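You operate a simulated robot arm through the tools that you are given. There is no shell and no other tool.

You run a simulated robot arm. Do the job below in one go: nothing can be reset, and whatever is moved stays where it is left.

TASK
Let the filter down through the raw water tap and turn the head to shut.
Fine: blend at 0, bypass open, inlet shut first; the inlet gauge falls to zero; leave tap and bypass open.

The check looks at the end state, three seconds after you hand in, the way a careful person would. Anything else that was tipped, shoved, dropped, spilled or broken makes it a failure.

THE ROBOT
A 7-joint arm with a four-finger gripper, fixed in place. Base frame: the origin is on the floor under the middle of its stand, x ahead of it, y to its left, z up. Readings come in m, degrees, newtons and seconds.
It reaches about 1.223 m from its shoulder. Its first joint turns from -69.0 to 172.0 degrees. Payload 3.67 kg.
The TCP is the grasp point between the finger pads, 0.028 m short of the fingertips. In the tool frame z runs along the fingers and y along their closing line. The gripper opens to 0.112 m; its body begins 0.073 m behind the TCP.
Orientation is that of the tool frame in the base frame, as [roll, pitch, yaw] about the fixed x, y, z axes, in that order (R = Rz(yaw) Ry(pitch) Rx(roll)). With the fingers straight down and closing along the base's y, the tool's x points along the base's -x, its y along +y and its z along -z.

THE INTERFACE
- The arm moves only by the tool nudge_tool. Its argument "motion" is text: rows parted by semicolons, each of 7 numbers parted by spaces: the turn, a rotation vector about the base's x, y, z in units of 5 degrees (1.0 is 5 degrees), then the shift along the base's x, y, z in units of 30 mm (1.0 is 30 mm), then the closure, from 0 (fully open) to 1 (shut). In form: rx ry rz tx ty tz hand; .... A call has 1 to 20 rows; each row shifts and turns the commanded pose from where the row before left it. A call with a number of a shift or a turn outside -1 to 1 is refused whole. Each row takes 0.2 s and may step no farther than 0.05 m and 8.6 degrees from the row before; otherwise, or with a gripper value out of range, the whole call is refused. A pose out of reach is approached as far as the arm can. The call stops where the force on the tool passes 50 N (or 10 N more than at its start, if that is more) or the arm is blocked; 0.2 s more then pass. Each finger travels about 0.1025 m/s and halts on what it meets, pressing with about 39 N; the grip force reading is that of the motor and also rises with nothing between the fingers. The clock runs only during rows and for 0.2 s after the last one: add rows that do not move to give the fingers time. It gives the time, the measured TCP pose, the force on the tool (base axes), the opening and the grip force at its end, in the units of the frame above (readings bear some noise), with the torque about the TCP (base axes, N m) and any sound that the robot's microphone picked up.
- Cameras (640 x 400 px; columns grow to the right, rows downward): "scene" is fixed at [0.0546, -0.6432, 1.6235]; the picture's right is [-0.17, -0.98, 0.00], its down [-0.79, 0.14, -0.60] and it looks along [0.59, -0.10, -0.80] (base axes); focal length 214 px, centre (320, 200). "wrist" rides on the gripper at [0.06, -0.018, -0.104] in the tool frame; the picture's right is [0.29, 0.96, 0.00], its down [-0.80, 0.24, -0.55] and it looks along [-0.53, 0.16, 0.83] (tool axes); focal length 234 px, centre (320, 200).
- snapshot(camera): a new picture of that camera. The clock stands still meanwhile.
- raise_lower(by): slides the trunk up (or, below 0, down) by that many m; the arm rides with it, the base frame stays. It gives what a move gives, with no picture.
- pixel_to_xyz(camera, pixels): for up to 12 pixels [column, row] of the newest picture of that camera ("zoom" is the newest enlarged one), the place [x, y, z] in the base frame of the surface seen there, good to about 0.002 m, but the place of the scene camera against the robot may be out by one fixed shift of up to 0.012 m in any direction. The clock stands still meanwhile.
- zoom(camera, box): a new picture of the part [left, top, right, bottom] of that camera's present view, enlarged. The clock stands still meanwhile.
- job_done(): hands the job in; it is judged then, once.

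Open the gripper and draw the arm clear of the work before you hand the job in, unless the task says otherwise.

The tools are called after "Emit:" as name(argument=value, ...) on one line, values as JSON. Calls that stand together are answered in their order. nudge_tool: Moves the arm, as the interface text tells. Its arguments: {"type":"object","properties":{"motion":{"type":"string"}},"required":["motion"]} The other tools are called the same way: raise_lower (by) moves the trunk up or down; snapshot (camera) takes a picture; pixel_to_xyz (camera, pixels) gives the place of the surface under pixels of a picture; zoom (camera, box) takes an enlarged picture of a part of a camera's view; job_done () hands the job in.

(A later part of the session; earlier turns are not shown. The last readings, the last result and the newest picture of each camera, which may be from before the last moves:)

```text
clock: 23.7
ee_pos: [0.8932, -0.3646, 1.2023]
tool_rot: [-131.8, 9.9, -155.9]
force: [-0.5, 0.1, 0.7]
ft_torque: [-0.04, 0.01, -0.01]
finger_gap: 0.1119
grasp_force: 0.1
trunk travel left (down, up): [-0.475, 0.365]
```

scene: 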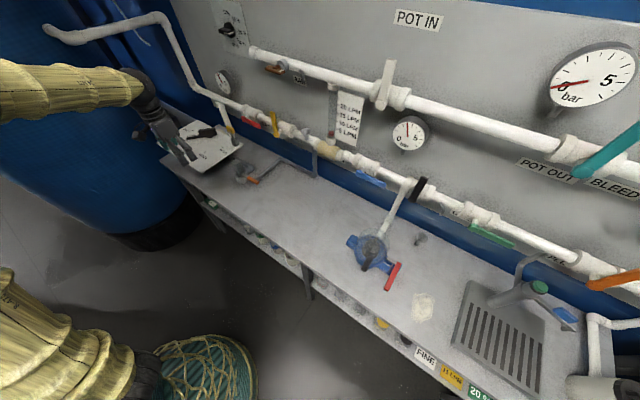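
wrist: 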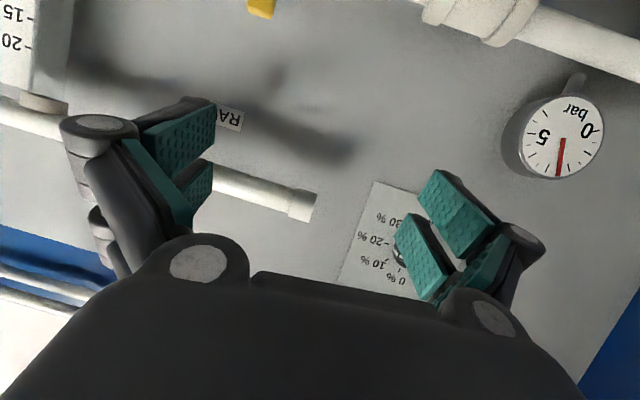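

Tracking is exact now. I continue with the remaining 8 rows.

Emit:
nudge_tool(motion="-0.999 -0.4133 0.4133 0.361 -0.309 0.565 0; -0.999 -0.4133 0.4133 0.350 -0.245 0.602 0; -0.999 -0.4133 0.4133 0.337 -0.179 0.634 0; -0.999 -0.4133 0.4133 0.317 -0.110 0.657 0; -0.999 -0.4133 0.4133 0.297 -0.043 0.676 0; -0.999 -0.4133 0.4133 0.273 0.028 0.686 0; -0.999 -0.4133 0.4133 0.244 0.098 0.690 0; -0.999 -0.4133 0.4133 0.216 0.165 0.688 0")

Emit:
snapshot(camera="wrist")

Emit:
snapshot(camera="scene")

```text
clock: 25.7
ee_pos: [0.9472, -0.4858, 1.3399]
tool_rot: [-94.1, 5.2, -138.8]
force: [-0.6, -0.2, -0.8]
ft_torque: [0.01, 0.01, 0.04]
finger_gap: 0.1118
grasp_force: 0.0
trunk travel left (down, up): [-0.475, 0.365]
stopped in row 8: the arm was blocked; the commanded pose is now the measured one
```

```text
taken
```

wrist: 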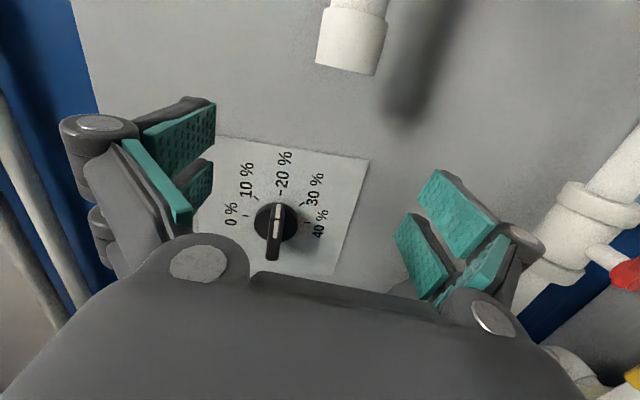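

```text
taken
```

scene: 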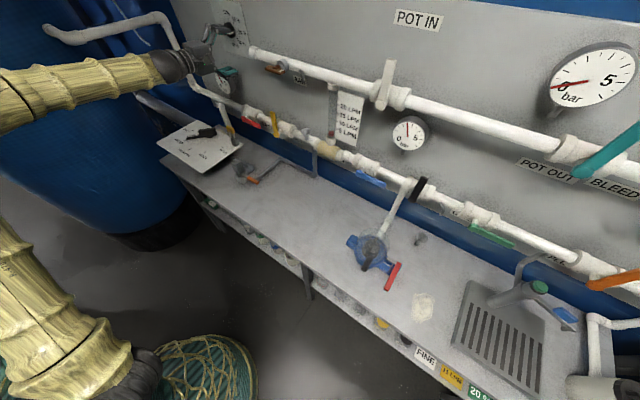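

Orientation is nearly right but the wrist shifted -y by 0.09 m. I measure the forearm direction to learn which wrist limit I'm against.

Emit:
pixel_to_xyz(camera="scene", pixels=[[5, 110], [40, 98], [80, 88], [120, 78], [150, 70], [170, 65], [190, 55], [205, 60], [10, 290], [50, 330], [100, 365], [140, 375]])

Emit:
zoom(camera="scene", box=[80, 0, 272, 120])

```text
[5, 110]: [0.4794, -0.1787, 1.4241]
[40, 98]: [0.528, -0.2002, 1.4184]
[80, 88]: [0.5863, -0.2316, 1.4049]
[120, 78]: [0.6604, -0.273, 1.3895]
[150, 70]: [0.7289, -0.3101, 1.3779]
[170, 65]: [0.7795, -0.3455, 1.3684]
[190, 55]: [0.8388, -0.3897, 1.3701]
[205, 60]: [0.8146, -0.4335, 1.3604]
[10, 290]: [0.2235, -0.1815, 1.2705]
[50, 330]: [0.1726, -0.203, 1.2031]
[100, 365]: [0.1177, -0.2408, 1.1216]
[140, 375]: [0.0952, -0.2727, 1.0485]
```

```text
3.33 times, centred on (176, 60) of scene
```

zoom: 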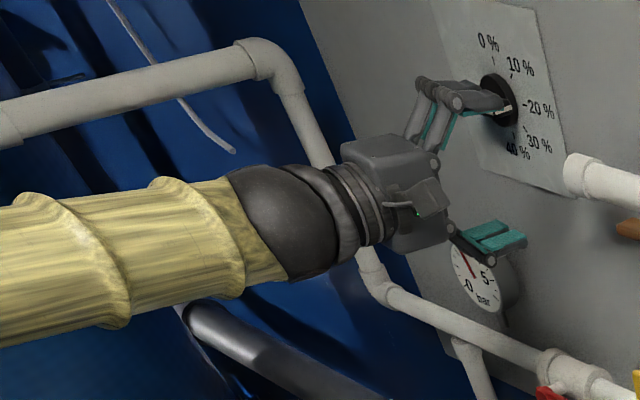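

The forearm still slopes down (-10°) and the wrist is only 20° from straight, so the forearm-roll is at its limit; I need the shoulder lower. I reverse the swing first.

Emit:
nudge_tool(motion="0.999 0.4133 -0.4133 -0.216 -0.165 -0.688 0; 0.999 0.4133 -0.4133 -0.244 -0.098 -0.690 0; 0.999 0.4133 -0.4133 -0.273 -0.028 -0.686 0; 0.999 0.4133 -0.4133 -0.297 0.043 -0.676 0; 0.999 0.4133 -0.4133 -0.317 0.110 -0.657 0; 0.999 0.4133 -0.4133 -0.337 0.179 -0.634 0; 0.999 0.4133 -0.4133 -0.350 0.245 -0.602 0; 0.999 0.4133 -0.4133 -0.361 0.309 -0.565 0; 0.999 0.4133 -0.4133 -0.369 0.371 -0.522 0; 0.999 0.4133 -0.4133 -0.373 0.426 -0.474 0")

```text
clock: 27.9
ee_pos: [0.8549, -0.4402, 1.1564]
tool_rot: [-148.1, 9.1, -168.4]
force: [-0.6, -0.3, -0.6]
ft_torque: [0.01, 0.03, -0.03]
finger_gap: 0.112
grasp_force: 0.0
trunk travel left (down, up): [-0.475, 0.365]
```

Recovered. Now I lower the trunk by 0.15 m (clear space below here), then raise the hand back up and left.

Emit:
raise_lower(by=-0.15)

Emit:
nudge_tool(motion="0 0 0 0.2 0.5 0.9 0; 0 0 0 0.2 0.5 0.9 0; 0 0 0 0.2 0.5 0.9 0; 0 0 0 0.2 0.5 0.9 0; 0 0 0 0.2 0.5 0.9 0; 0 0 0 0.2 0.5 0.9 0")

```text
clock: 29.7
ee_pos: [0.8549, -0.4386, 1.0078]
tool_rot: [-148.0, 9.3, -168.2]
force: [0.1, 0.0, -0.9]
ft_torque: [-0.01, -0.03, 0.02]
finger_gap: 0.1119
grasp_force: 0.0
trunk travel left (down, up): [-0.325, 0.515]
```

```text
clock: 31.1
ee_pos: [0.8913, -0.3474, 1.1682]
tool_rot: [-148.0, 9.2, -168.1]
force: [0.0, -0.5, -0.1]
ft_torque: [-0.02, 0.01, 0.02]
finger_gap: 0.1119
grasp_force: 0.0
trunk travel left (down, up): [-0.325, 0.515]
```

Tracking is good again. I compute the remaining rotation to the target orientation (64° about (-0.86,-0.32,0.40)) and swing up about the wrist centre, first 7 of 12 rows.

Emit:
nudge_tool(motion="-0.9228 -0.3415 0.4289 0.317 -0.361 0.367 0; -0.9228 -0.3415 0.4289 0.320 -0.314 0.410 0; -0.9228 -0.3415 0.4289 0.320 -0.266 0.450 0; -0.9228 -0.3415 0.4289 0.318 -0.212 0.486 0; -0.9228 -0.3415 0.4289 0.311 -0.158 0.516 0; -0.9228 -0.3415 0.4289 0.303 -0.101 0.544 0; -0.9228 -0.3415 0.4289 0.291 -0.043 0.565 0")

```text
clock: 32.7
ee_pos: [0.9558, -0.3923, 1.2678]
tool_rot: [-113.2, 8.0, -147.5]
force: [0.2, 0.0, -0.4]
ft_torque: [0.01, -0.03, -0.04]
finger_gap: 0.1121
grasp_force: 0.1
trunk travel left (down, up): [-0.325, 0.515]
```

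On track. Remaining 5 rows.

Emit:
nudge_tool(motion="-0.9228 -0.3415 0.4289 0.277 0.018 0.580 0; -0.9228 -0.3415 0.4289 0.259 0.077 0.591 0; -0.9228 -0.3415 0.4289 0.240 0.136 0.598 0; -0.9228 -0.3415 0.4289 0.218 0.196 0.596 0; -0.9228 -0.3415 0.4289 0.194 0.254 0.590 0")

Emit:
snapshot(camera="wrist")

Emit:
snapshot(camera="scene")

```text
clock: 34.1
ee_pos: [0.9833, -0.4264, 1.3522]
tool_rot: [-92.0, 2.5, -136.7]
force: [0.4, -1.1, 0.4]
ft_torque: [-0.03, 0.01, 0.05]
finger_gap: 0.1119
grasp_force: 0.0
trunk travel left (down, up): [-0.325, 0.515]
stopped in row 5: the arm was blocked; the commanded pose is now the measured one
```

```text
taken
```

wrist: 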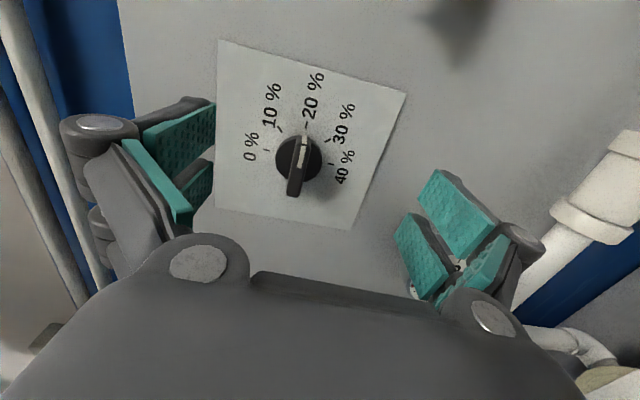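

```text
taken
```

scene: 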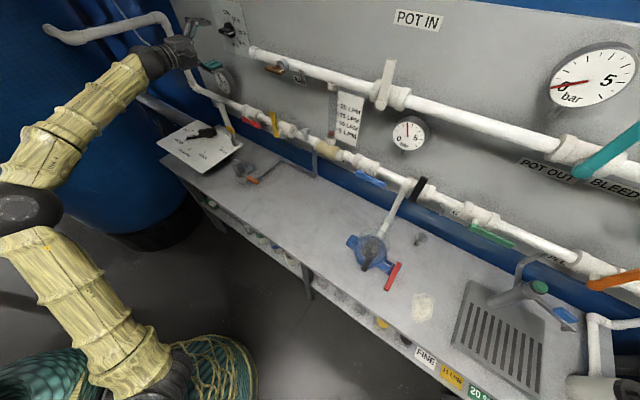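

Now the whole arm is visible (elbow joint at (30,205), wrist at (165,60)). I measure it to find the bend geometry.

Emit:
pixel_to_xyz(camera="scene", pixels=[[30, 210], [40, 195], [20, 230], [60, 150], [90, 110], [120, 85], [140, 72], [160, 62], [178, 52], [60, 270], [110, 340], [150, 385]])

Emit:
zoom(camera="scene", box=[100, 0, 260, 100])

```text
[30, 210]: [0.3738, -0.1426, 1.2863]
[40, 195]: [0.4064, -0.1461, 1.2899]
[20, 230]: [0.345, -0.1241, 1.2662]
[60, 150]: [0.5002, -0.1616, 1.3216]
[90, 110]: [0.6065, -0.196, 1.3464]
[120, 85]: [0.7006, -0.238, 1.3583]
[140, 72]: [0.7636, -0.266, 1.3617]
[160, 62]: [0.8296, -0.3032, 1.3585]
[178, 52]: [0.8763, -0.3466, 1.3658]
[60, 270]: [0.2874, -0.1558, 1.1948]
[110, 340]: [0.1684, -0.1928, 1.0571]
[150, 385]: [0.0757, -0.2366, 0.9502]
```

```text
4.00 times, centred on (180, 50) of scene
```

zoom: 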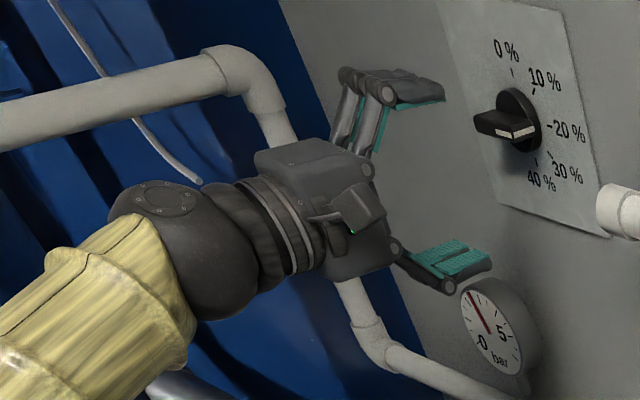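

The hand orientation is within ~2° of target, position only 46 mm right of the knob axis. I try a small move left along the panel toward the knob axis to see if it tracks.

Emit:
nudge_tool(motion="0 0 0 0.356 0.366 0.05 0; 0 0 0 0.356 0.366 0.05 0; 0 0 0 0.356 0.366 0.05 0; 0 0 0 0 0 0 0")

```text
clock: 35.1
ee_pos: [1.0152, -0.3898, 1.3588]
tool_rot: [-91.7, 2.4, -136.5]
force: [-0.8, -0.5, -0.1]
ft_torque: [0.01, 0.01, -0.01]
finger_gap: 0.1119
grasp_force: 0.0
trunk travel left (down, up): [-0.325, 0.515]
```

It tracked perfectly, so slower motions work. I take wrist and scene pictures to check the alignment with the knob.

Emit:
nudge_tool(motion="-0.297 0.041 0.17 0 0 0 0; -0.297 0.041 0.17 0 0 0 0; 0 0 0 0 0 0 0")

Emit:
snapshot(camera="wrist")

Emit:
zoom(camera="scene", box=[160, 0, 288, 80])

```text
clock: 35.9
ee_pos: [1.0158, -0.3901, 1.3578]
tool_rot: [-90.0, -0.1, -134.7]
force: [0.0, 0.5, -0.1]
ft_torque: [-0.01, -0.04, 0.01]
finger_gap: 0.1121
grasp_force: 0.0
trunk travel left (down, up): [-0.325, 0.515]
```

```text
taken
```

wrist: 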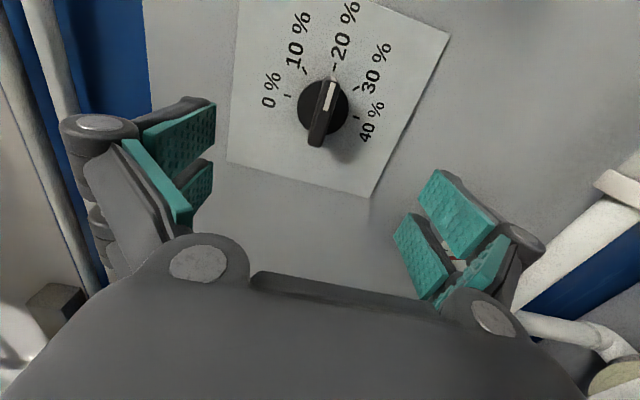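

```text
5.00 times, centred on (224, 40) of scene
```

zoom: 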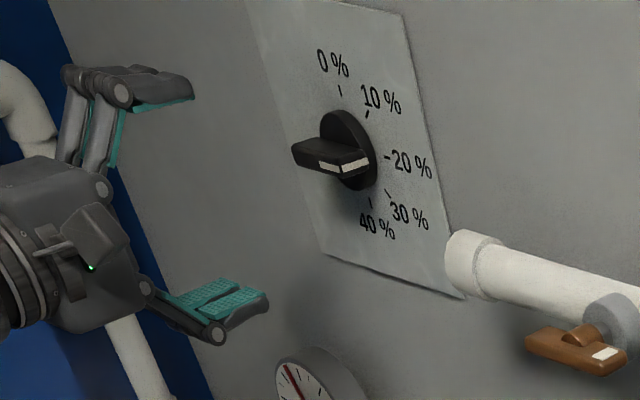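

Orientation is exact now (-90, 0, -134.7). I measure ticks and knob with the wrist camera.

Emit:
zoom(camera="wrist", box=[240, 20, 432, 140])

Emit:
pixel_to_xyz(camera="zoom", pixels=[[160, 252], [214, 170], [314, 158], [386, 227], [382, 320], [310, 215], [285, 300], [265, 380], [255, 400], [240, 250], [345, 270], [235, 405]])

```text
3.33 times, centred on (336, 80) of wrist
```

zoom: 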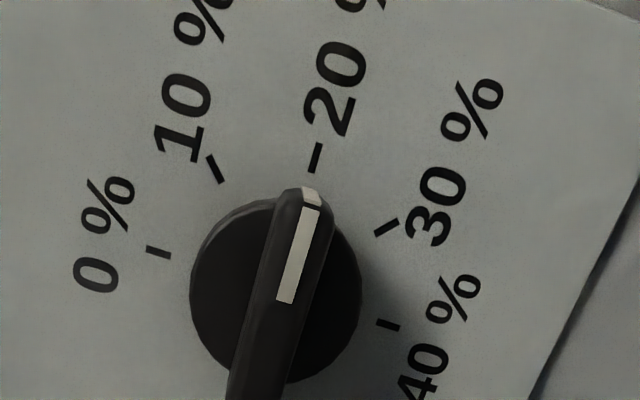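

```text
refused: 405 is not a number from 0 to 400
```

The picture shows the bar exactly at 20%. I query the ticks again with valid pixels.

Emit:
pixel_to_xyz(camera="zoom", pixels=[[160, 252], [214, 170], [314, 158], [386, 227], [388, 325], [310, 210], [295, 260], [265, 330], [250, 390], [220, 280], [345, 270], [305, 195]])

Emit:
pixel_to_xyz(camera="wrist", pixels=[[315, 138], [318, 145], [325, 110], [330, 85], [344, 108], [302, 100]])

```text
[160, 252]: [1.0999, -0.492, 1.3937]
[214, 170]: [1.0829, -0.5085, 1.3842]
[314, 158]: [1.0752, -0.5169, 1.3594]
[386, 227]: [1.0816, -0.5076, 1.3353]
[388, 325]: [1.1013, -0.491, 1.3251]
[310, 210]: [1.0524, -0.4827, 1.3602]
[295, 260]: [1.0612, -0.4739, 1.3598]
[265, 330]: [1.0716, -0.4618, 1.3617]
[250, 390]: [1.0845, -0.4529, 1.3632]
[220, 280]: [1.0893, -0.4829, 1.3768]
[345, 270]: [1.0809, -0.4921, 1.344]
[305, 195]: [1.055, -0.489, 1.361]
```

```text
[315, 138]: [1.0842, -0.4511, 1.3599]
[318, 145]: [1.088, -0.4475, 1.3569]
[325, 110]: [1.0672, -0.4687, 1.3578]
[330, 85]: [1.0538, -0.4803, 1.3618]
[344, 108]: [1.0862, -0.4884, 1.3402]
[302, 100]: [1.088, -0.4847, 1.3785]
```

Knob axis by wrist camera: u=-0.4255, z=1.3597; bar front 40 mm off the panel. I approach with open fingers above and below the bar to TCP (1.0665,-0.4583,1.3597).

Emit:
nudge_tool(motion="0 0 0 0.2817 -0.379 0.011 0; 0 0 0 0.2817 -0.379 0.011 0; 0 0 0 0.2817 -0.379 0.011 0; 0 0 0 0.2817 -0.379 0.011 0; 0 0 0 0.2817 -0.379 0.011 0; 0 0 0 0.2817 -0.379 0.011 0; 0 0 0 0 0 0 0")

Emit:
snapshot(camera="wrist")

Emit:
zoom(camera="scene", box=[160, 0, 288, 80])

```text
clock: 37.5
ee_pos: [1.0668, -0.458, 1.3614]
tool_rot: [-89.8, 0.0, -134.8]
force: [-0.1, -0.5, -0.2]
ft_torque: [0.02, -0.02, -0.03]
finger_gap: 0.112
grasp_force: 0.2
trunk travel left (down, up): [-0.325, 0.515]
```

```text
taken
```

wrist: 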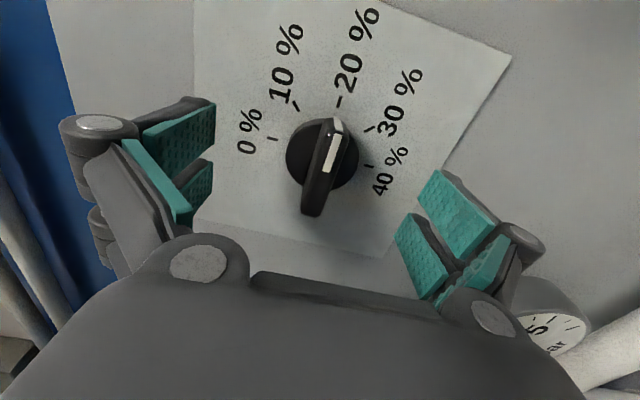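

```text
5.00 times, centred on (224, 40) of scene
```

zoom: 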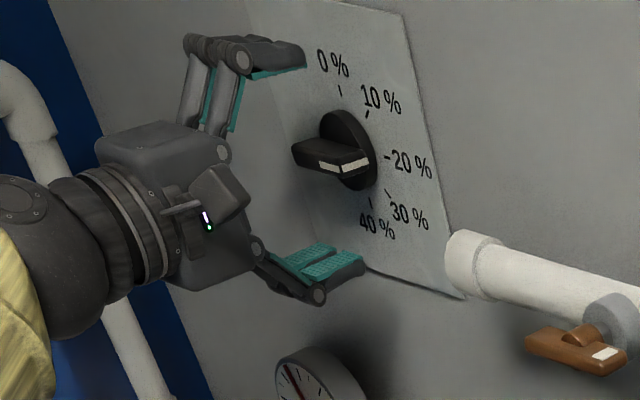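

The fingers straddle the bar. I close the gripper on it.

Emit:
nudge_tool(motion="0 0 0 0 0 0 0.5; 0 0 0 0 0 0 0.8; 0 0 0 0 0 0 1; 0 0 0 0 0 0 1; 0 0 0 0 0 0 1")

Emit:
snapshot(camera="wrist")

Emit:
zoom(camera="scene", box=[160, 0, 288, 80])

```text
clock: 38.7
ee_pos: [1.0672, -0.4592, 1.3601]
tool_rot: [-90.0, 0.0, -134.8]
force: [-4.4, 2.1, -4.4]
ft_torque: [0.12, 0.1, -0.34]
finger_gap: 0.014
grasp_force: 45.4
trunk travel left (down, up): [-0.325, 0.515]
```

```text
taken
```

wrist: 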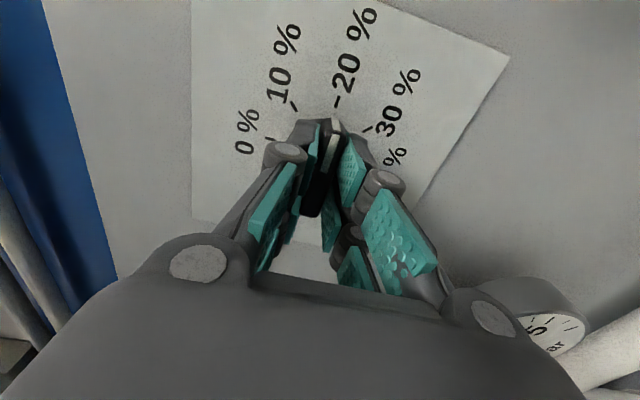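

```text
5.00 times, centred on (224, 40) of scene
```

zoom: 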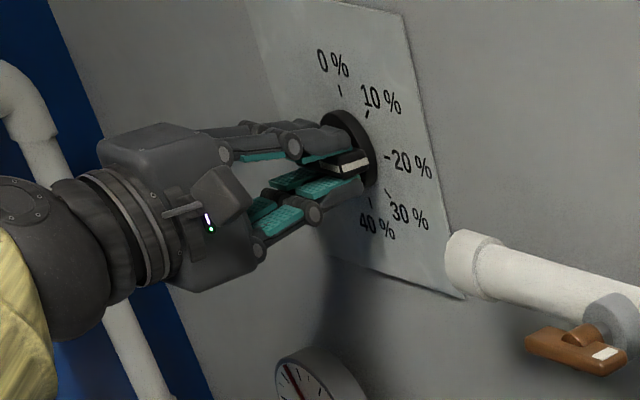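

The bar is gripped (gap 14 mm, low side forces). I turn it counter-clockwise about the panel normal, 45° first.

Emit:
nudge_tool(motion="-0.639 0.634 0 0 0 0 1; -0.639 0.634 0 0 0 0 1; -0.639 0.634 0 0 0 0 1; -0.639 0.634 0 0 0 0 1; -0.639 0.634 0 0 0 0 1; -0.639 0.634 0 0 0 0 1; -0.639 0.634 0 0 0 0 1; -0.639 0.634 0 0 0 0 1; -0.639 0.634 0 0 0 0 1; -0.639 0.634 0 0 0 0 1")

Emit:
zoom(camera="scene", box=[160, 0, 288, 80])

```text
clock: 40.9
ee_pos: [1.0671, -0.459, 1.3593]
tool_rot: [-89.8, -45.2, -134.8]
force: [4.5, -1.1, 4.3]
ft_torque: [0.45, 0.46, 0.86]
finger_gap: 0.0138
grasp_force: 45.2
trunk travel left (down, up): [-0.325, 0.515]
```

```text
5.00 times, centred on (224, 40) of scene
```

zoom: 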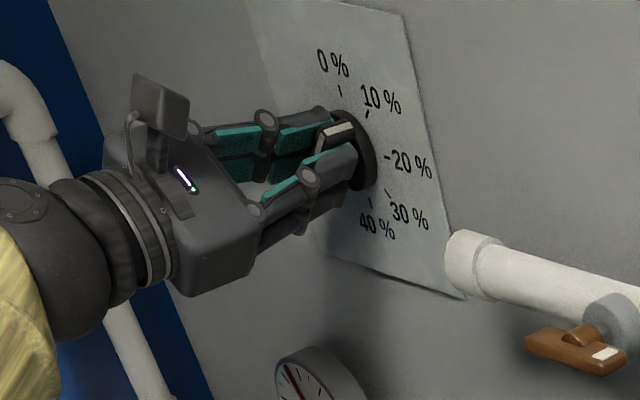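

The knob turned with the hand to 10% without strain. I turn the remaining 45° to 0%.

Emit:
nudge_tool(motion="-0.639 0.634 0 0 0 0 1; -0.639 0.634 0 0 0 0 1; -0.639 0.634 0 0 0 0 1; -0.639 0.634 0 0 0 0 1; -0.639 0.634 0 0 0 0 1; -0.639 0.634 0 0 0 0 1; -0.639 0.634 0 0 0 0 1; -0.639 0.634 0 0 0 0 1; -0.639 0.634 0 0 0 0 1; -0.639 0.634 0 0 0 0 1; 0 0 0 0 0 0 1")

Emit:
zoom(camera="scene", box=[160, 0, 288, 80])

Emit:
snapshot(camera="wrist")

```text
clock: 43.3
ee_pos: [1.0661, -0.4599, 1.3592]
tool_rot: [77.5, -89.8, 57.8]
force: [-14.6, 6.3, -11.8]
ft_torque: [0.53, 0.3, -0.21]
finger_gap: 0.014
grasp_force: 44.8
trunk travel left (down, up): [-0.325, 0.515]
```

```text
5.00 times, centred on (224, 40) of scene
```

zoom: 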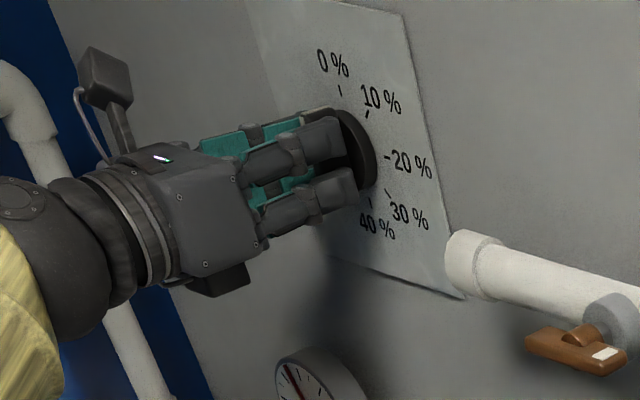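

```text
taken
```

wrist: 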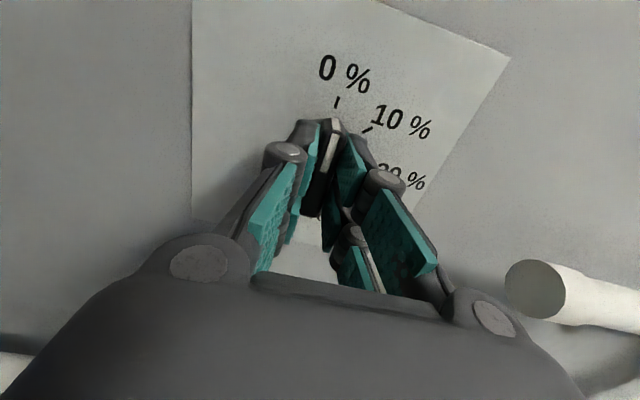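

The pointer now lies on the 0% tick (337,103). I release and retract straight back from the panel.

Emit:
nudge_tool(motion="0 0 0 0 0 0 0.6; 0 0 0 0 0 0 0.4; 0 0 0 0 0 0 0.4; -0.35 0.35 0 -0.3 0.3 0 0.4; 0.35 -0.35 0 -0.4 0.4 0 0.4; 0 0 0 -0.5 0.5 0 0.4; 0 0 0 -0.5 0.5 0 0.4; 0 0 0 -0.5 0.5 0 0.4; 0 0 0 -0.5 0.5 0 0.4")

Emit:
snapshot(camera="wrist")

Emit:
snapshot(camera="scene")

```text
clock: 45.3
ee_pos: [0.9883, -0.3898, 1.3541]
tool_rot: [175.3, -89.6, -40.4]
force: [0.0, -0.6, 0.3]
ft_torque: [0.0, -0.02, 0.01]
finger_gap: 0.0674
grasp_force: 0.1
trunk travel left (down, up): [-0.325, 0.515]
```

```text
taken
```

wrist: 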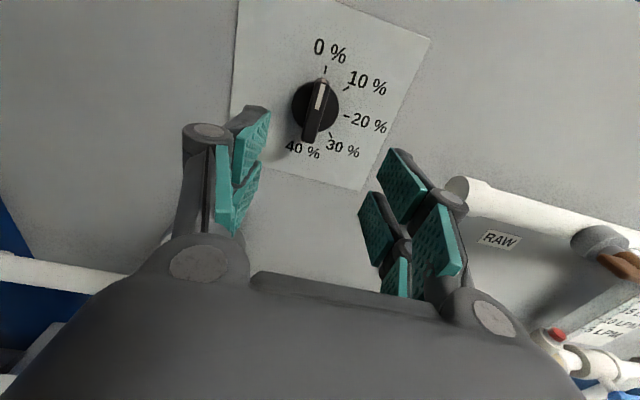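

```text
taken
```

scene: 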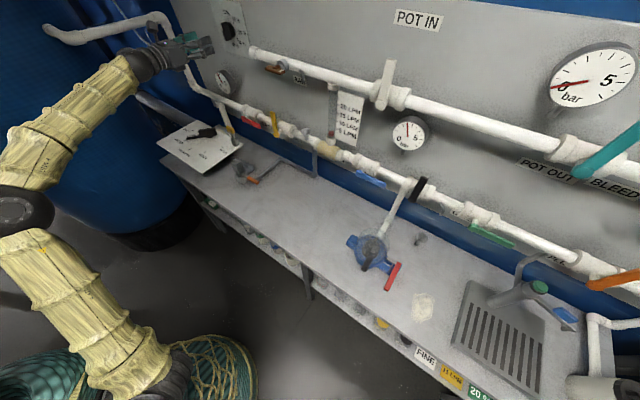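

The knob is free of the hand; I zoom in to verify 0%.

Emit:
zoom(camera="wrist", box=[240, 20, 432, 140])

Emit:
zoom(camera="scene", box=[200, 60, 264, 100])

```text
3.33 times, centred on (336, 80) of wrist
```

zoom: 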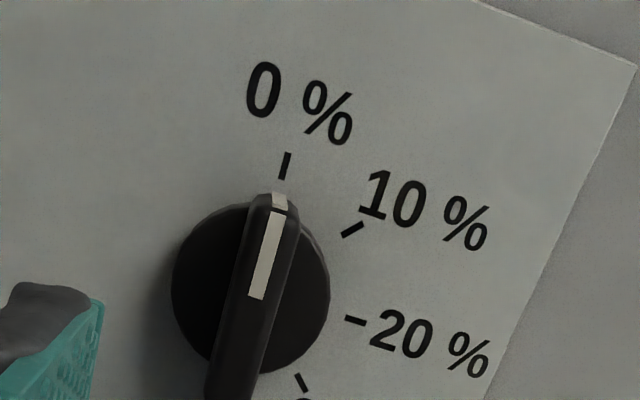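

```text
10.00 times, centred on (232, 80) of scene
```

zoom: 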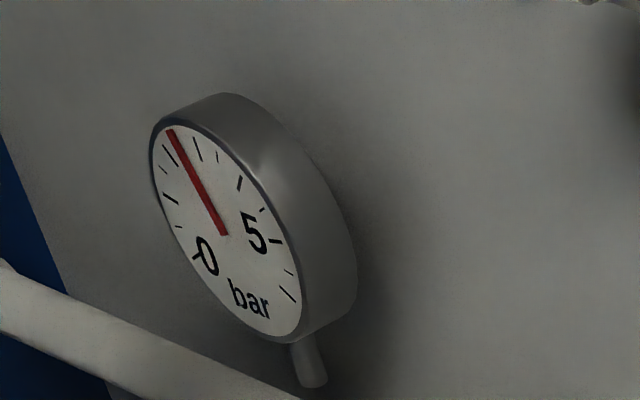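

Blend is precisely at 0%. Next the BYPASS: I back off and move along the panel to in front of the yellow lever (staying 7 cm clear of the RAW handle), then lower the trunk.

Emit:
nudge_tool(motion="0 0 0 -0.788 -0.1 0 0.4; 0 0 0 -0.788 -0.2 0 0.4; 0 0 0 -0.788 -0.4 0 0.4; 0 0 0 -0.788 -0.5 0 0.4; 0 0 0 -0.788 -0.5 0 0.4; 0 0 0 -0.788 -0.5 0 0.4; 0 0 0 -0.788 -0.5 0 0.4; 0 0 0 -0.788 -0.5 0 0.4; 0 0 0 -0.788 -0.57 0 0.4; 0 0 0 -0.788 -0.57 0 0.4; 0 0 0 0 0 0 0.4")

```text
clock: 47.9
ee_pos: [0.7418, -0.5778, 1.3239]
tool_rot: [-139.7, -84.3, -87.0]
force: [0.4, 0.2, 0.4]
ft_torque: [-0.05, 0.0, 0.03]
finger_gap: 0.0673
grasp_force: 0.0
trunk travel left (down, up): [-0.325, 0.515]
stopped in row 11: the arm was blocked; the commanded pose is now the measured one
```

Blocked again by the folded posture, with small drift but free of contact (tips ~35 mm before the RAW handle). I lower the trunk, which both brings the hand to lever height and relaxes the wrist.

Emit:
raise_lower(by=-0.2)

Emit:
snapshot(camera="wrist")

Emit:
snapshot(camera="scene")

```text
clock: 50.1
ee_pos: [0.7424, -0.5778, 1.1243]
tool_rot: [-140.1, -84.3, -86.4]
force: [0.1, 0.0, -0.6]
ft_torque: [-0.01, -0.02, 0.0]
finger_gap: 0.0673
grasp_force: 0.0
trunk travel left (down, up): [-0.125, 0.715]
```

```text
taken
```

wrist: 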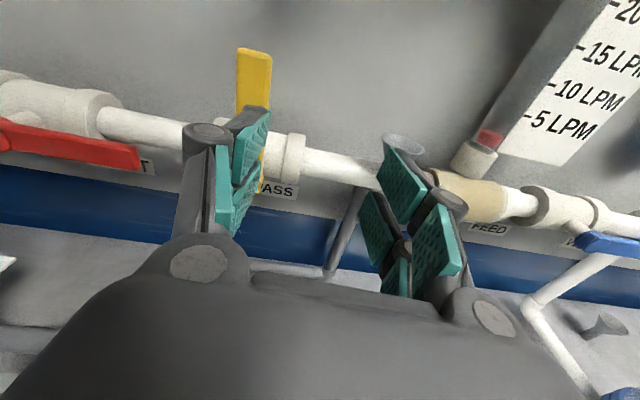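

```text
taken
```

scene: 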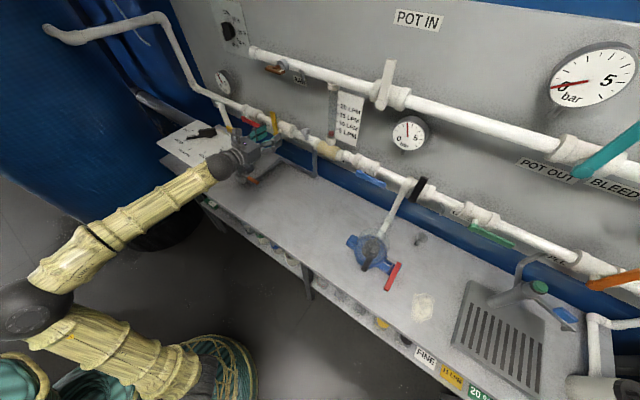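

Now I correct the small orientation error and measure the yellow lever in the wrist picture (lever from (255,60) down to (262,180)).

Emit:
nudge_tool(motion="-0.387 -0.029 0.107 0 0 0 0.4; -0.387 -0.029 0.107 0 0 0 0.4; -0.387 -0.029 0.107 0 0 0 0.4; 0 0 0 0 0 0 0")

Emit:
snapshot(camera="wrist")

```text
clock: 51.1
ee_pos: [0.7432, -0.5754, 1.1251]
tool_rot: [38.4, -89.7, 96.8]
force: [-0.9, -0.1, 0.3]
ft_torque: [-0.01, -0.03, 0.03]
finger_gap: 0.1118
grasp_force: 0.1
trunk travel left (down, up): [-0.125, 0.715]
```

```text
taken
```

wrist: 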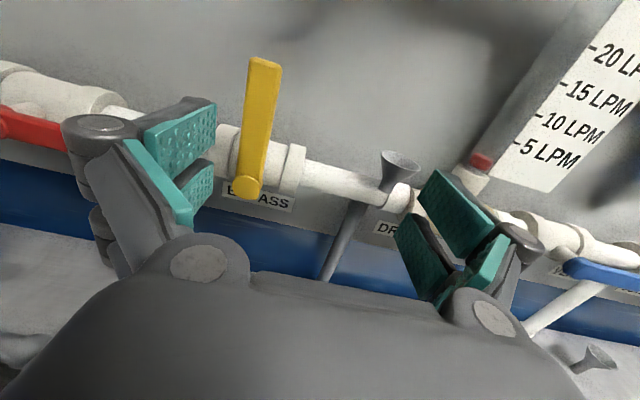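

Clear view of BYPASS lever between the fingers. I measure it, the red lever, and the funnel.

Emit:
pixel_to_xyz(camera="wrist", pixels=[[248, 187], [256, 140], [262, 80], [264, 65], [247, 140], [270, 110], [280, 65], [10, 122], [50, 140], [400, 160], [400, 165], [290, 165]])

Emit:
zoom(camera="wrist", box=[190, 50, 350, 210])

```text
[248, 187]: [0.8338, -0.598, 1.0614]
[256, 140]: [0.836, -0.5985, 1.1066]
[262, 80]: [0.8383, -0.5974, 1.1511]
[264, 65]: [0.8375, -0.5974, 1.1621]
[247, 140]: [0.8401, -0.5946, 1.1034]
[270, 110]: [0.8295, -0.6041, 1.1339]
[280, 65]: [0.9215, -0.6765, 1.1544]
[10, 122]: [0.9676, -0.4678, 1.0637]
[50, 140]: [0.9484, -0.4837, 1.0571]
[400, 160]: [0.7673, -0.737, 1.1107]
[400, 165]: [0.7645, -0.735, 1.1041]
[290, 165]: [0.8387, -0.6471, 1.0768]
```

```text
2.50 times, centred on (270, 130) of wrist
```

zoom: 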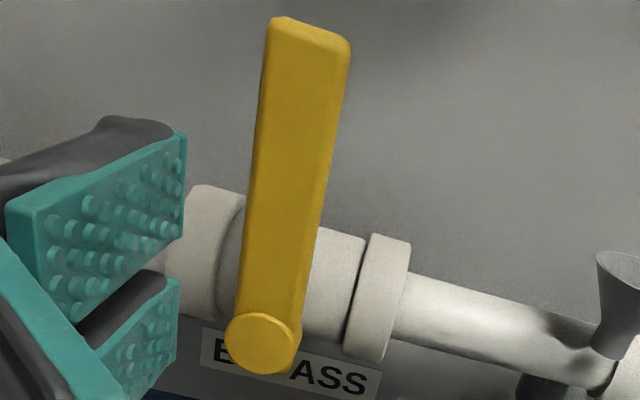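

I check how far the valve body/flange behind the lever protrudes, to set fingertip depth.

Emit:
pixel_to_xyz(camera="zoom", pixels=[[380, 280], [395, 290], [375, 320], [335, 280], [230, 240], [210, 230], [430, 310], [520, 330], [600, 280], [620, 300], [345, 110], [320, 60]])

```text
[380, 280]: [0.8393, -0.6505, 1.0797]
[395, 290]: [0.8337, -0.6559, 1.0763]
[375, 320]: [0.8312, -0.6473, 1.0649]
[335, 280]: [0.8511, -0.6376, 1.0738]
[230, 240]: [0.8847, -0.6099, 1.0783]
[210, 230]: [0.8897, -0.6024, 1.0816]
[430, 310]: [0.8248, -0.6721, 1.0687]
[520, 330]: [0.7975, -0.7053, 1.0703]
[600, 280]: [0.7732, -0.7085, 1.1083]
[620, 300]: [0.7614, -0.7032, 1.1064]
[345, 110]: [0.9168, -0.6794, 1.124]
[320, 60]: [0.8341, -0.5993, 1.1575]
```

Flange front is at 81 mm off the panel, lever back at ~100 mm, so I will put fingertips ~12 mm short of the flange. I centre on the lever at 60 mm above its pivot and move in with open fingers.

Emit:
nudge_tool(motion="0 0 0 0.379 0.382 -0.041 0; 0 0 0 0.379 0.382 -0.041 0; 0 0 0 0.379 0.382 -0.041 0; 0 0 0 0 0 0 0")

Emit:
nudge_tool(motion="0 0 0 0.432 -0.428 0 0; 0 0 0 0.432 -0.428 0 0; 0 0 0 0.432 -0.428 0 0; 0 0 0 0.432 -0.428 0 0; 0 0 0 0 0 0 0")

Emit:
snapshot(camera="wrist")

```text
clock: 52.1
ee_pos: [0.7781, -0.5419, 1.1207]
tool_rot: [38.7, -89.6, 96.4]
force: [0.4, -0.3, -0.1]
ft_torque: [-0.01, 0.0, -0.01]
finger_gap: 0.1118
grasp_force: 0.1
trunk travel left (down, up): [-0.125, 0.715]
```

```text
clock: 53.3
ee_pos: [0.8292, -0.5928, 1.1207]
tool_rot: [42.8, -89.8, 92.3]
force: [0.3, -1.1, 0.1]
ft_torque: [-0.02, 0.01, -0.02]
finger_gap: 0.112
grasp_force: 0.1
trunk travel left (down, up): [-0.125, 0.715]
```

```text
taken
```

wrist: 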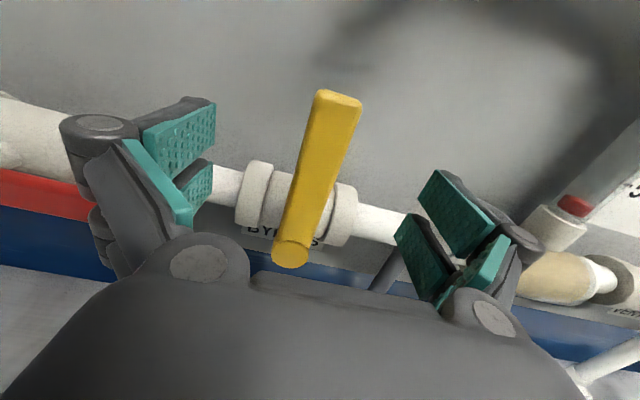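

The lever sits centred between the fingers. I close the gripper on it.

Emit:
nudge_tool(motion="0 0 0 0 0 0 0.5; 0 0 0 0 0 0 0.75; 0 0 0 0 0 0 1; 0 0 0 0 0 0 1; 0 0 0 0 0 0 1")

Emit:
snapshot(camera="wrist")

```text
clock: 54.5
ee_pos: [0.8313, -0.5913, 1.1199]
tool_rot: [48.5, -89.5, 86.6]
force: [18.6, 5.7, 6.2]
ft_torque: [0.96, -0.89, 0.41]
finger_gap: 0.0229
grasp_force: 44.8
trunk travel left (down, up): [-0.125, 0.715]
```

```text
taken
```

wrist: 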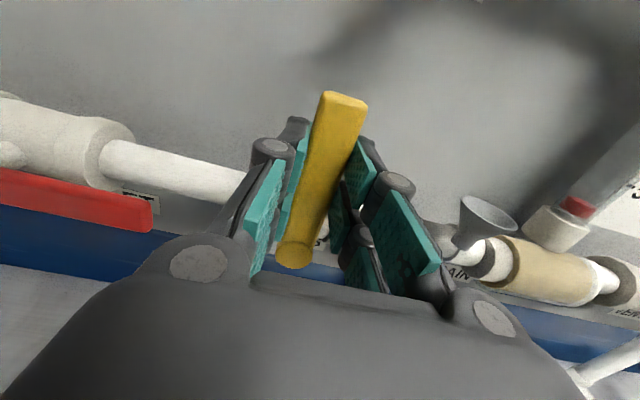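

Gripped (gap 23 mm, ~20 N side load). I turn the lever clockwise (up → right) about its pivot, 15° first as a test.

Emit:
nudge_tool(motion="0.7101 -0.7041 0 -0.1208 -0.1218 -0.0075 1; 0.7101 -0.7041 0 -0.1196 -0.1206 -0.0224 1; 0.7101 -0.7041 0 -0.1180 -0.1190 -0.0372 1")

Emit:
snapshot(camera="wrist")

```text
clock: 55.3
ee_pos: [0.8204, -0.6011, 1.1189]
tool_rot: [-89.4, -75.2, -135.5]
force: [13.6, 16.2, 4.8]
ft_torque: [1.54, -0.41, 0.85]
finger_gap: 0.023
grasp_force: 44.8
trunk travel left (down, up): [-0.125, 0.715]
```

```text
taken
```

wrist: 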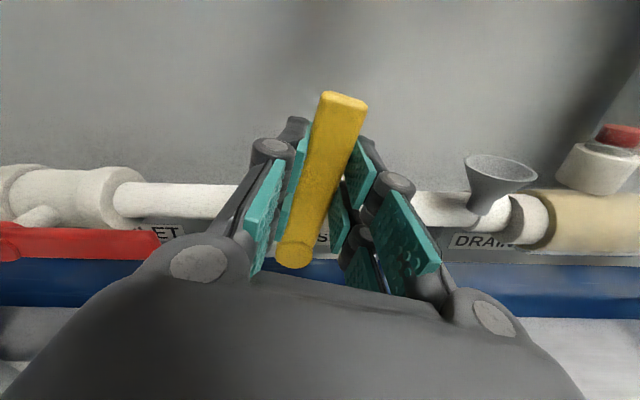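

The lever turns with the hand (about 21 N resistance). I continue the arc.

Emit:
nudge_tool(motion="0.7101 -0.7041 0 -0.1152 -0.1162 -0.0515 1; 0.7101 -0.7041 0 -0.1116 -0.1126 -0.0657 1; 0.7101 -0.7041 0 -0.1072 -0.1081 -0.0793 1; 0.7101 -0.7041 0 -0.1019 -0.1028 -0.0920 1; 0.7101 -0.7041 0 -0.0958 -0.0966 -0.1046 1; 0.7101 -0.7041 0 -0.0891 -0.0898 -0.1158 1; 0.7101 -0.7041 0 -0.0815 -0.0822 -0.1265 1; 0.7101 -0.7041 0 -0.0736 -0.0743 -0.1361 1")

Emit:
snapshot(camera="wrist")

```text
clock: 57.1
ee_pos: [0.7961, -0.6263, 1.0954]
tool_rot: [-90.1, -35.1, -134.9]
force: [-7.1, 24.4, -15.0]
ft_torque: [0.23, 0.61, 0.72]
finger_gap: 0.0234
grasp_force: 44.8
trunk travel left (down, up): [-0.125, 0.715]
```

```text
taken
```

wrist: 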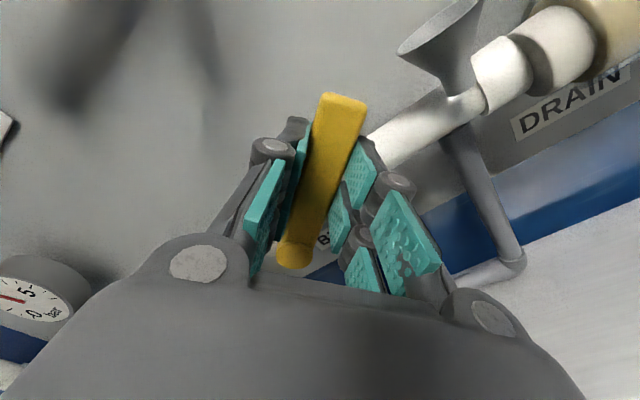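

Lever is at 55°. I finish the remaining 35°.

Emit:
nudge_tool(motion="0.7101 -0.7041 0 -0.0648 -0.0653 -0.1447 1; 0.7101 -0.7041 0 -0.0558 -0.0563 -0.1522 1; 0.7101 -0.7041 0 -0.0463 -0.0467 -0.1585 1; 0.7101 -0.7041 0 -0.0363 -0.0366 -0.1636 1; 0.7101 -0.7041 0 -0.0262 -0.0264 -0.1676 1; 0.7101 -0.7041 0 -0.0158 -0.0159 -0.1699 1; 0.7101 -0.7041 0 -0.0053 -0.0053 -0.1715 1; 0 0 0 0 0 0 1")

Emit:
snapshot(camera="wrist")

Emit:
zoom(camera="scene", box=[200, 70, 360, 170])

```text
clock: 58.9
ee_pos: [0.7887, -0.6347, 1.0602]
tool_rot: [-90.4, -0.2, -135.0]
force: [-18.0, 22.2, -25.4]
ft_torque: [-0.65, 1.48, -0.14]
finger_gap: 0.0232
grasp_force: 45.0
trunk travel left (down, up): [-0.125, 0.715]
```

```text
taken
```

wrist: 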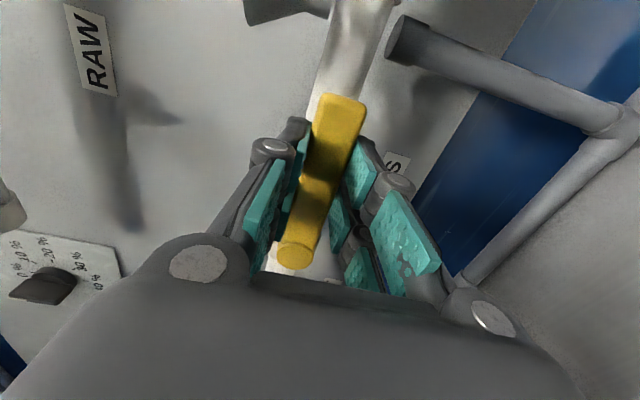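

```text
4.00 times, centred on (280, 120) of scene
```

zoom: 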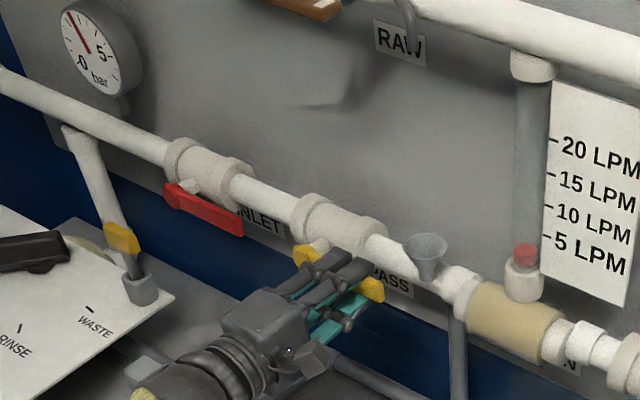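

The yellow lever is along the pipe now. I open the fingers and retract to inspect.

Emit:
nudge_tool(motion="0 0 0 0 0 0 0.7; 0 0 0 0 0 0 0.5; 0 0 0 0 0 0 0.5; 0 0 0 -0.35 0.35 0 0.5; 0 0 0 -0.35 0.35 0 0.4; 0 0 0 -0.4 0.4 0 0.2; 0 0 0 -0.4 0.4 0 0; 0 0 0 -0.4 0.4 0 0; 0 0 0 0 0 0 0")

Emit:
snapshot(camera="wrist")

Emit:
zoom(camera="scene", box=[200, 70, 360, 170])

```text
clock: 60.9
ee_pos: [0.7307, -0.577, 1.0605]
tool_rot: [-90.1, -0.2, -135.0]
force: [-0.2, 0.2, 0.0]
ft_torque: [0.0, 0.02, -0.02]
finger_gap: 0.112
grasp_force: 0.2
trunk travel left (down, up): [-0.125, 0.715]
```

```text
taken
```

wrist: 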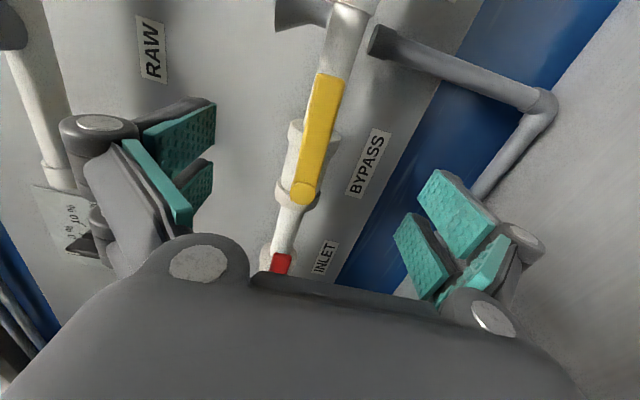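

```text
4.00 times, centred on (280, 120) of scene
```

zoom: 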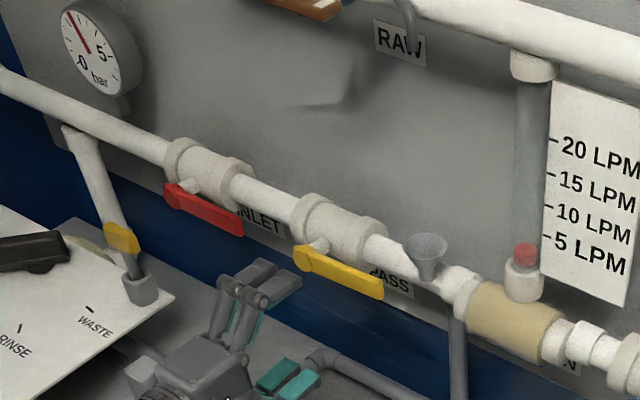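

The bypass lever is along the pipe like the red one was. I measure its exact slope with the wrist camera, and zoom at the inlet gauge.

Emit:
zoom(camera="wrist", box=[240, 50, 400, 290])

Emit:
pixel_to_xyz(camera="wrist", pixels=[[302, 193], [310, 165], [317, 130], [324, 95], [328, 80], [281, 263]])

Emit:
zoom(camera="scene", box=[200, 60, 264, 100])

```text
1.67 times, centred on (320, 170) of wrist
```

zoom: 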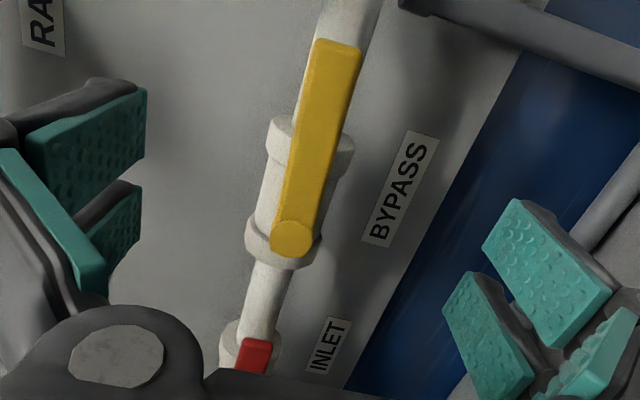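

```text
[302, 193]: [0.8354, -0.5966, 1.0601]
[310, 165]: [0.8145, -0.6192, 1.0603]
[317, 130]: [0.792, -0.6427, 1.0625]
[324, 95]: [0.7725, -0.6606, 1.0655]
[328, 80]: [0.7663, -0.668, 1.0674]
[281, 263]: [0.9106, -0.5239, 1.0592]
```

```text
10.00 times, centred on (232, 80) of scene
```

zoom: 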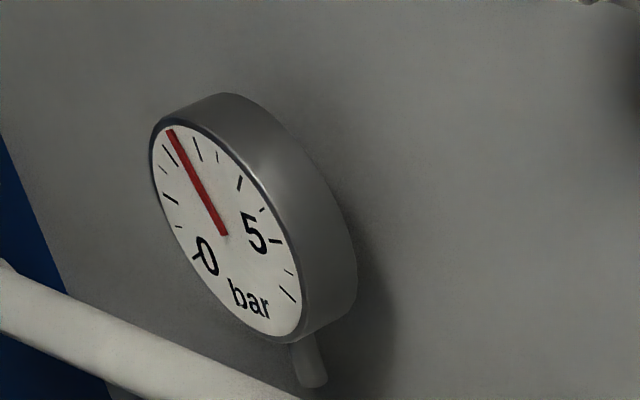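

The lever is still ~3-4° short of in-line (tip z 1.067 vs pivot 1.060). I re-grip and add about 6° so it is fully open.

Emit:
nudge_tool(motion="0 0 0 0.479 -0.474 0.05 0.3; 0 0 0 0.479 -0.474 0 0.3; 0 0 0 0.479 -0.474 0 0.3; 0 0 0 0.479 -0.474 0 0.3; 0 0 0 0 0 0 0.6; 0 0 0 0 0 0 0.8; 0 0 0 0 0 0 1; 0 0 0 0 0 0 1; 0.426 -0.422 0 0 0 -0.103 1; 0.426 -0.422 0 0 0 -0.103 1; 0 0 0 0 0 0 1")

Emit:
snapshot(camera="wrist")

```text
clock: 63.3
ee_pos: [0.7891, -0.6349, 1.0588]
tool_rot: [-90.1, 5.8, -135.1]
force: [13.9, -10.0, 7.7]
ft_torque: [-1.71, 1.59, 0.39]
finger_gap: 0.0266
grasp_force: 45.6
trunk travel left (down, up): [-0.125, 0.715]
```

```text
taken
```

wrist: 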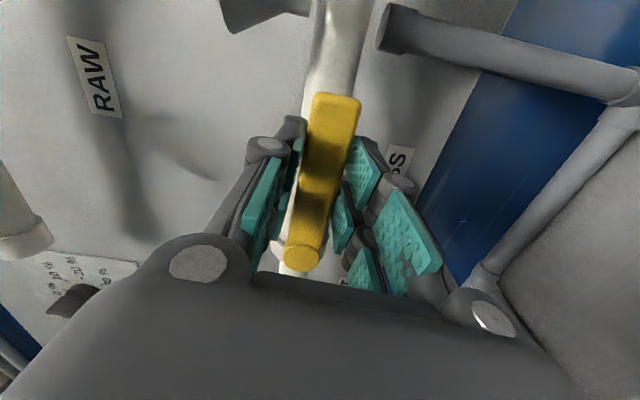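

The twist resistance rose (≈2.3 N m), so the lever is at its stop. I release and retract.

Emit:
nudge_tool(motion="0 0 0 0 0 0 0.7; 0 0 0 0 0 0 0.5; 0 0 0 0 0 0 0.5; 0 0 0 -0.35 0.35 0 0.5; 0 0 0 -0.35 0.35 0 0.4; 0 0 0 -0.4 0.4 0 0.2; 0 0 0 -0.4 0.4 0 0; 0 0 0 -0.4 0.4 0 0; 0 0 0 0 0 0 0")

Emit:
snapshot(camera="wrist")

Emit:
pixel_to_xyz(camera="wrist", pixels=[[302, 193], [310, 165], [317, 130], [324, 95], [328, 80], [281, 263]])

```text
clock: 65.3
ee_pos: [0.7297, -0.5769, 1.057]
tool_rot: [-90.3, 5.8, -135.0]
force: [-0.1, 1.0, 0.4]
ft_torque: [0.04, 0.02, 0.01]
finger_gap: 0.1121
grasp_force: 0.1
trunk travel left (down, up): [-0.125, 0.715]
```

```text
taken
```

wrist: 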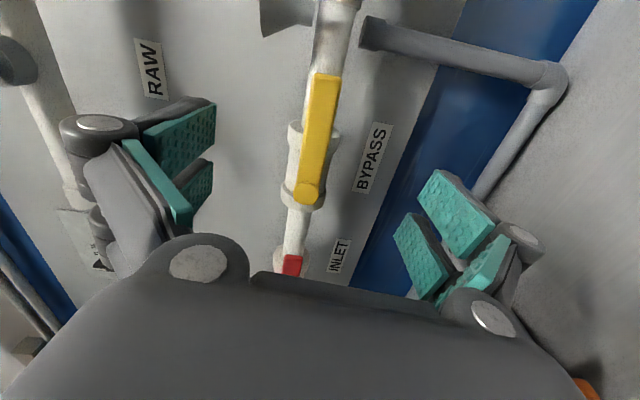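

```text
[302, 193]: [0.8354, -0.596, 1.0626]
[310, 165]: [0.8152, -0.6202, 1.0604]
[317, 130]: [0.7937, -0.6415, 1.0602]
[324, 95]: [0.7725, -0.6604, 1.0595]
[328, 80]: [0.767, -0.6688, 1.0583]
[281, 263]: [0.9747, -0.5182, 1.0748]
```

The bypass is fully in line and open. Next INLET: I slide left along the panel to in front of the red lever and straighten the hand, then look.

Emit:
nudge_tool(motion="-0.284 0.2815 0 0.575 0.58 0.02 0; -0.284 0.2815 0 0.575 0.58 0.02 0; 0 0 0 0.575 0.58 0.02 0; 0 0 0 0.575 0.58 0.02 0; 0 0 0 0.575 0.58 0.02 0; 0 0 0 0.575 0.58 0.02 0; 0 0 0 0.575 0.58 0.02 0; 0 0 0 0.575 0.58 0.02 0; 0 0 0 0 0 0 0")

Emit:
snapshot(camera="wrist")

```text
clock: 67.3
ee_pos: [0.8642, -0.4483, 1.0668]
tool_rot: [-90.6, 2.9, -135.3]
force: [0.2, 0.0, 0.3]
ft_torque: [-0.03, -0.01, 0.02]
finger_gap: 0.1122
grasp_force: 0.0
trunk travel left (down, up): [-0.125, 0.715]
```

```text
taken
```

wrist: 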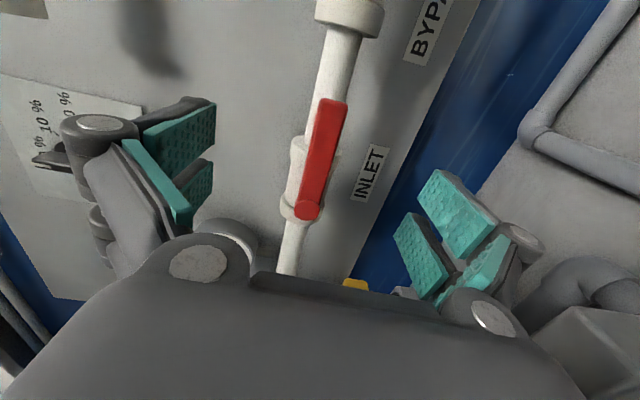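

The red lever is in view from hub (306,207) to tip (333,103). I measure it, the gauge on the left and the yellow thing below.

Emit:
pixel_to_xyz(camera="wrist", pixels=[[306, 208], [314, 180], [322, 145], [330, 112], [334, 102], [310, 150], [334, 150], [302, 150], [240, 235], [355, 285]])

Emit:
zoom(camera="wrist", box=[230, 80, 400, 240])

```text
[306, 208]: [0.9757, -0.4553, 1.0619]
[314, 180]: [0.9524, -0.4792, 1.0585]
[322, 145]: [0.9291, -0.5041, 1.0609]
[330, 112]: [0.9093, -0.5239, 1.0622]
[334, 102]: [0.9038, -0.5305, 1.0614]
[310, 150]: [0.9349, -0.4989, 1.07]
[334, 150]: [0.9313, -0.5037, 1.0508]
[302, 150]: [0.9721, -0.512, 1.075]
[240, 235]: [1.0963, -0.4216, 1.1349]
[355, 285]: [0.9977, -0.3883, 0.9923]
```

```text
2.50 times, centred on (315, 160) of wrist
```

zoom: 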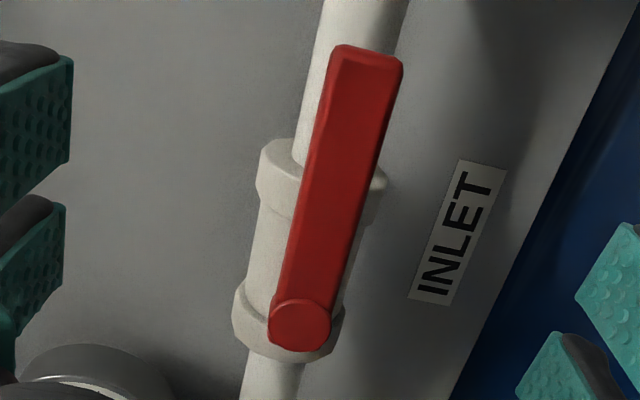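

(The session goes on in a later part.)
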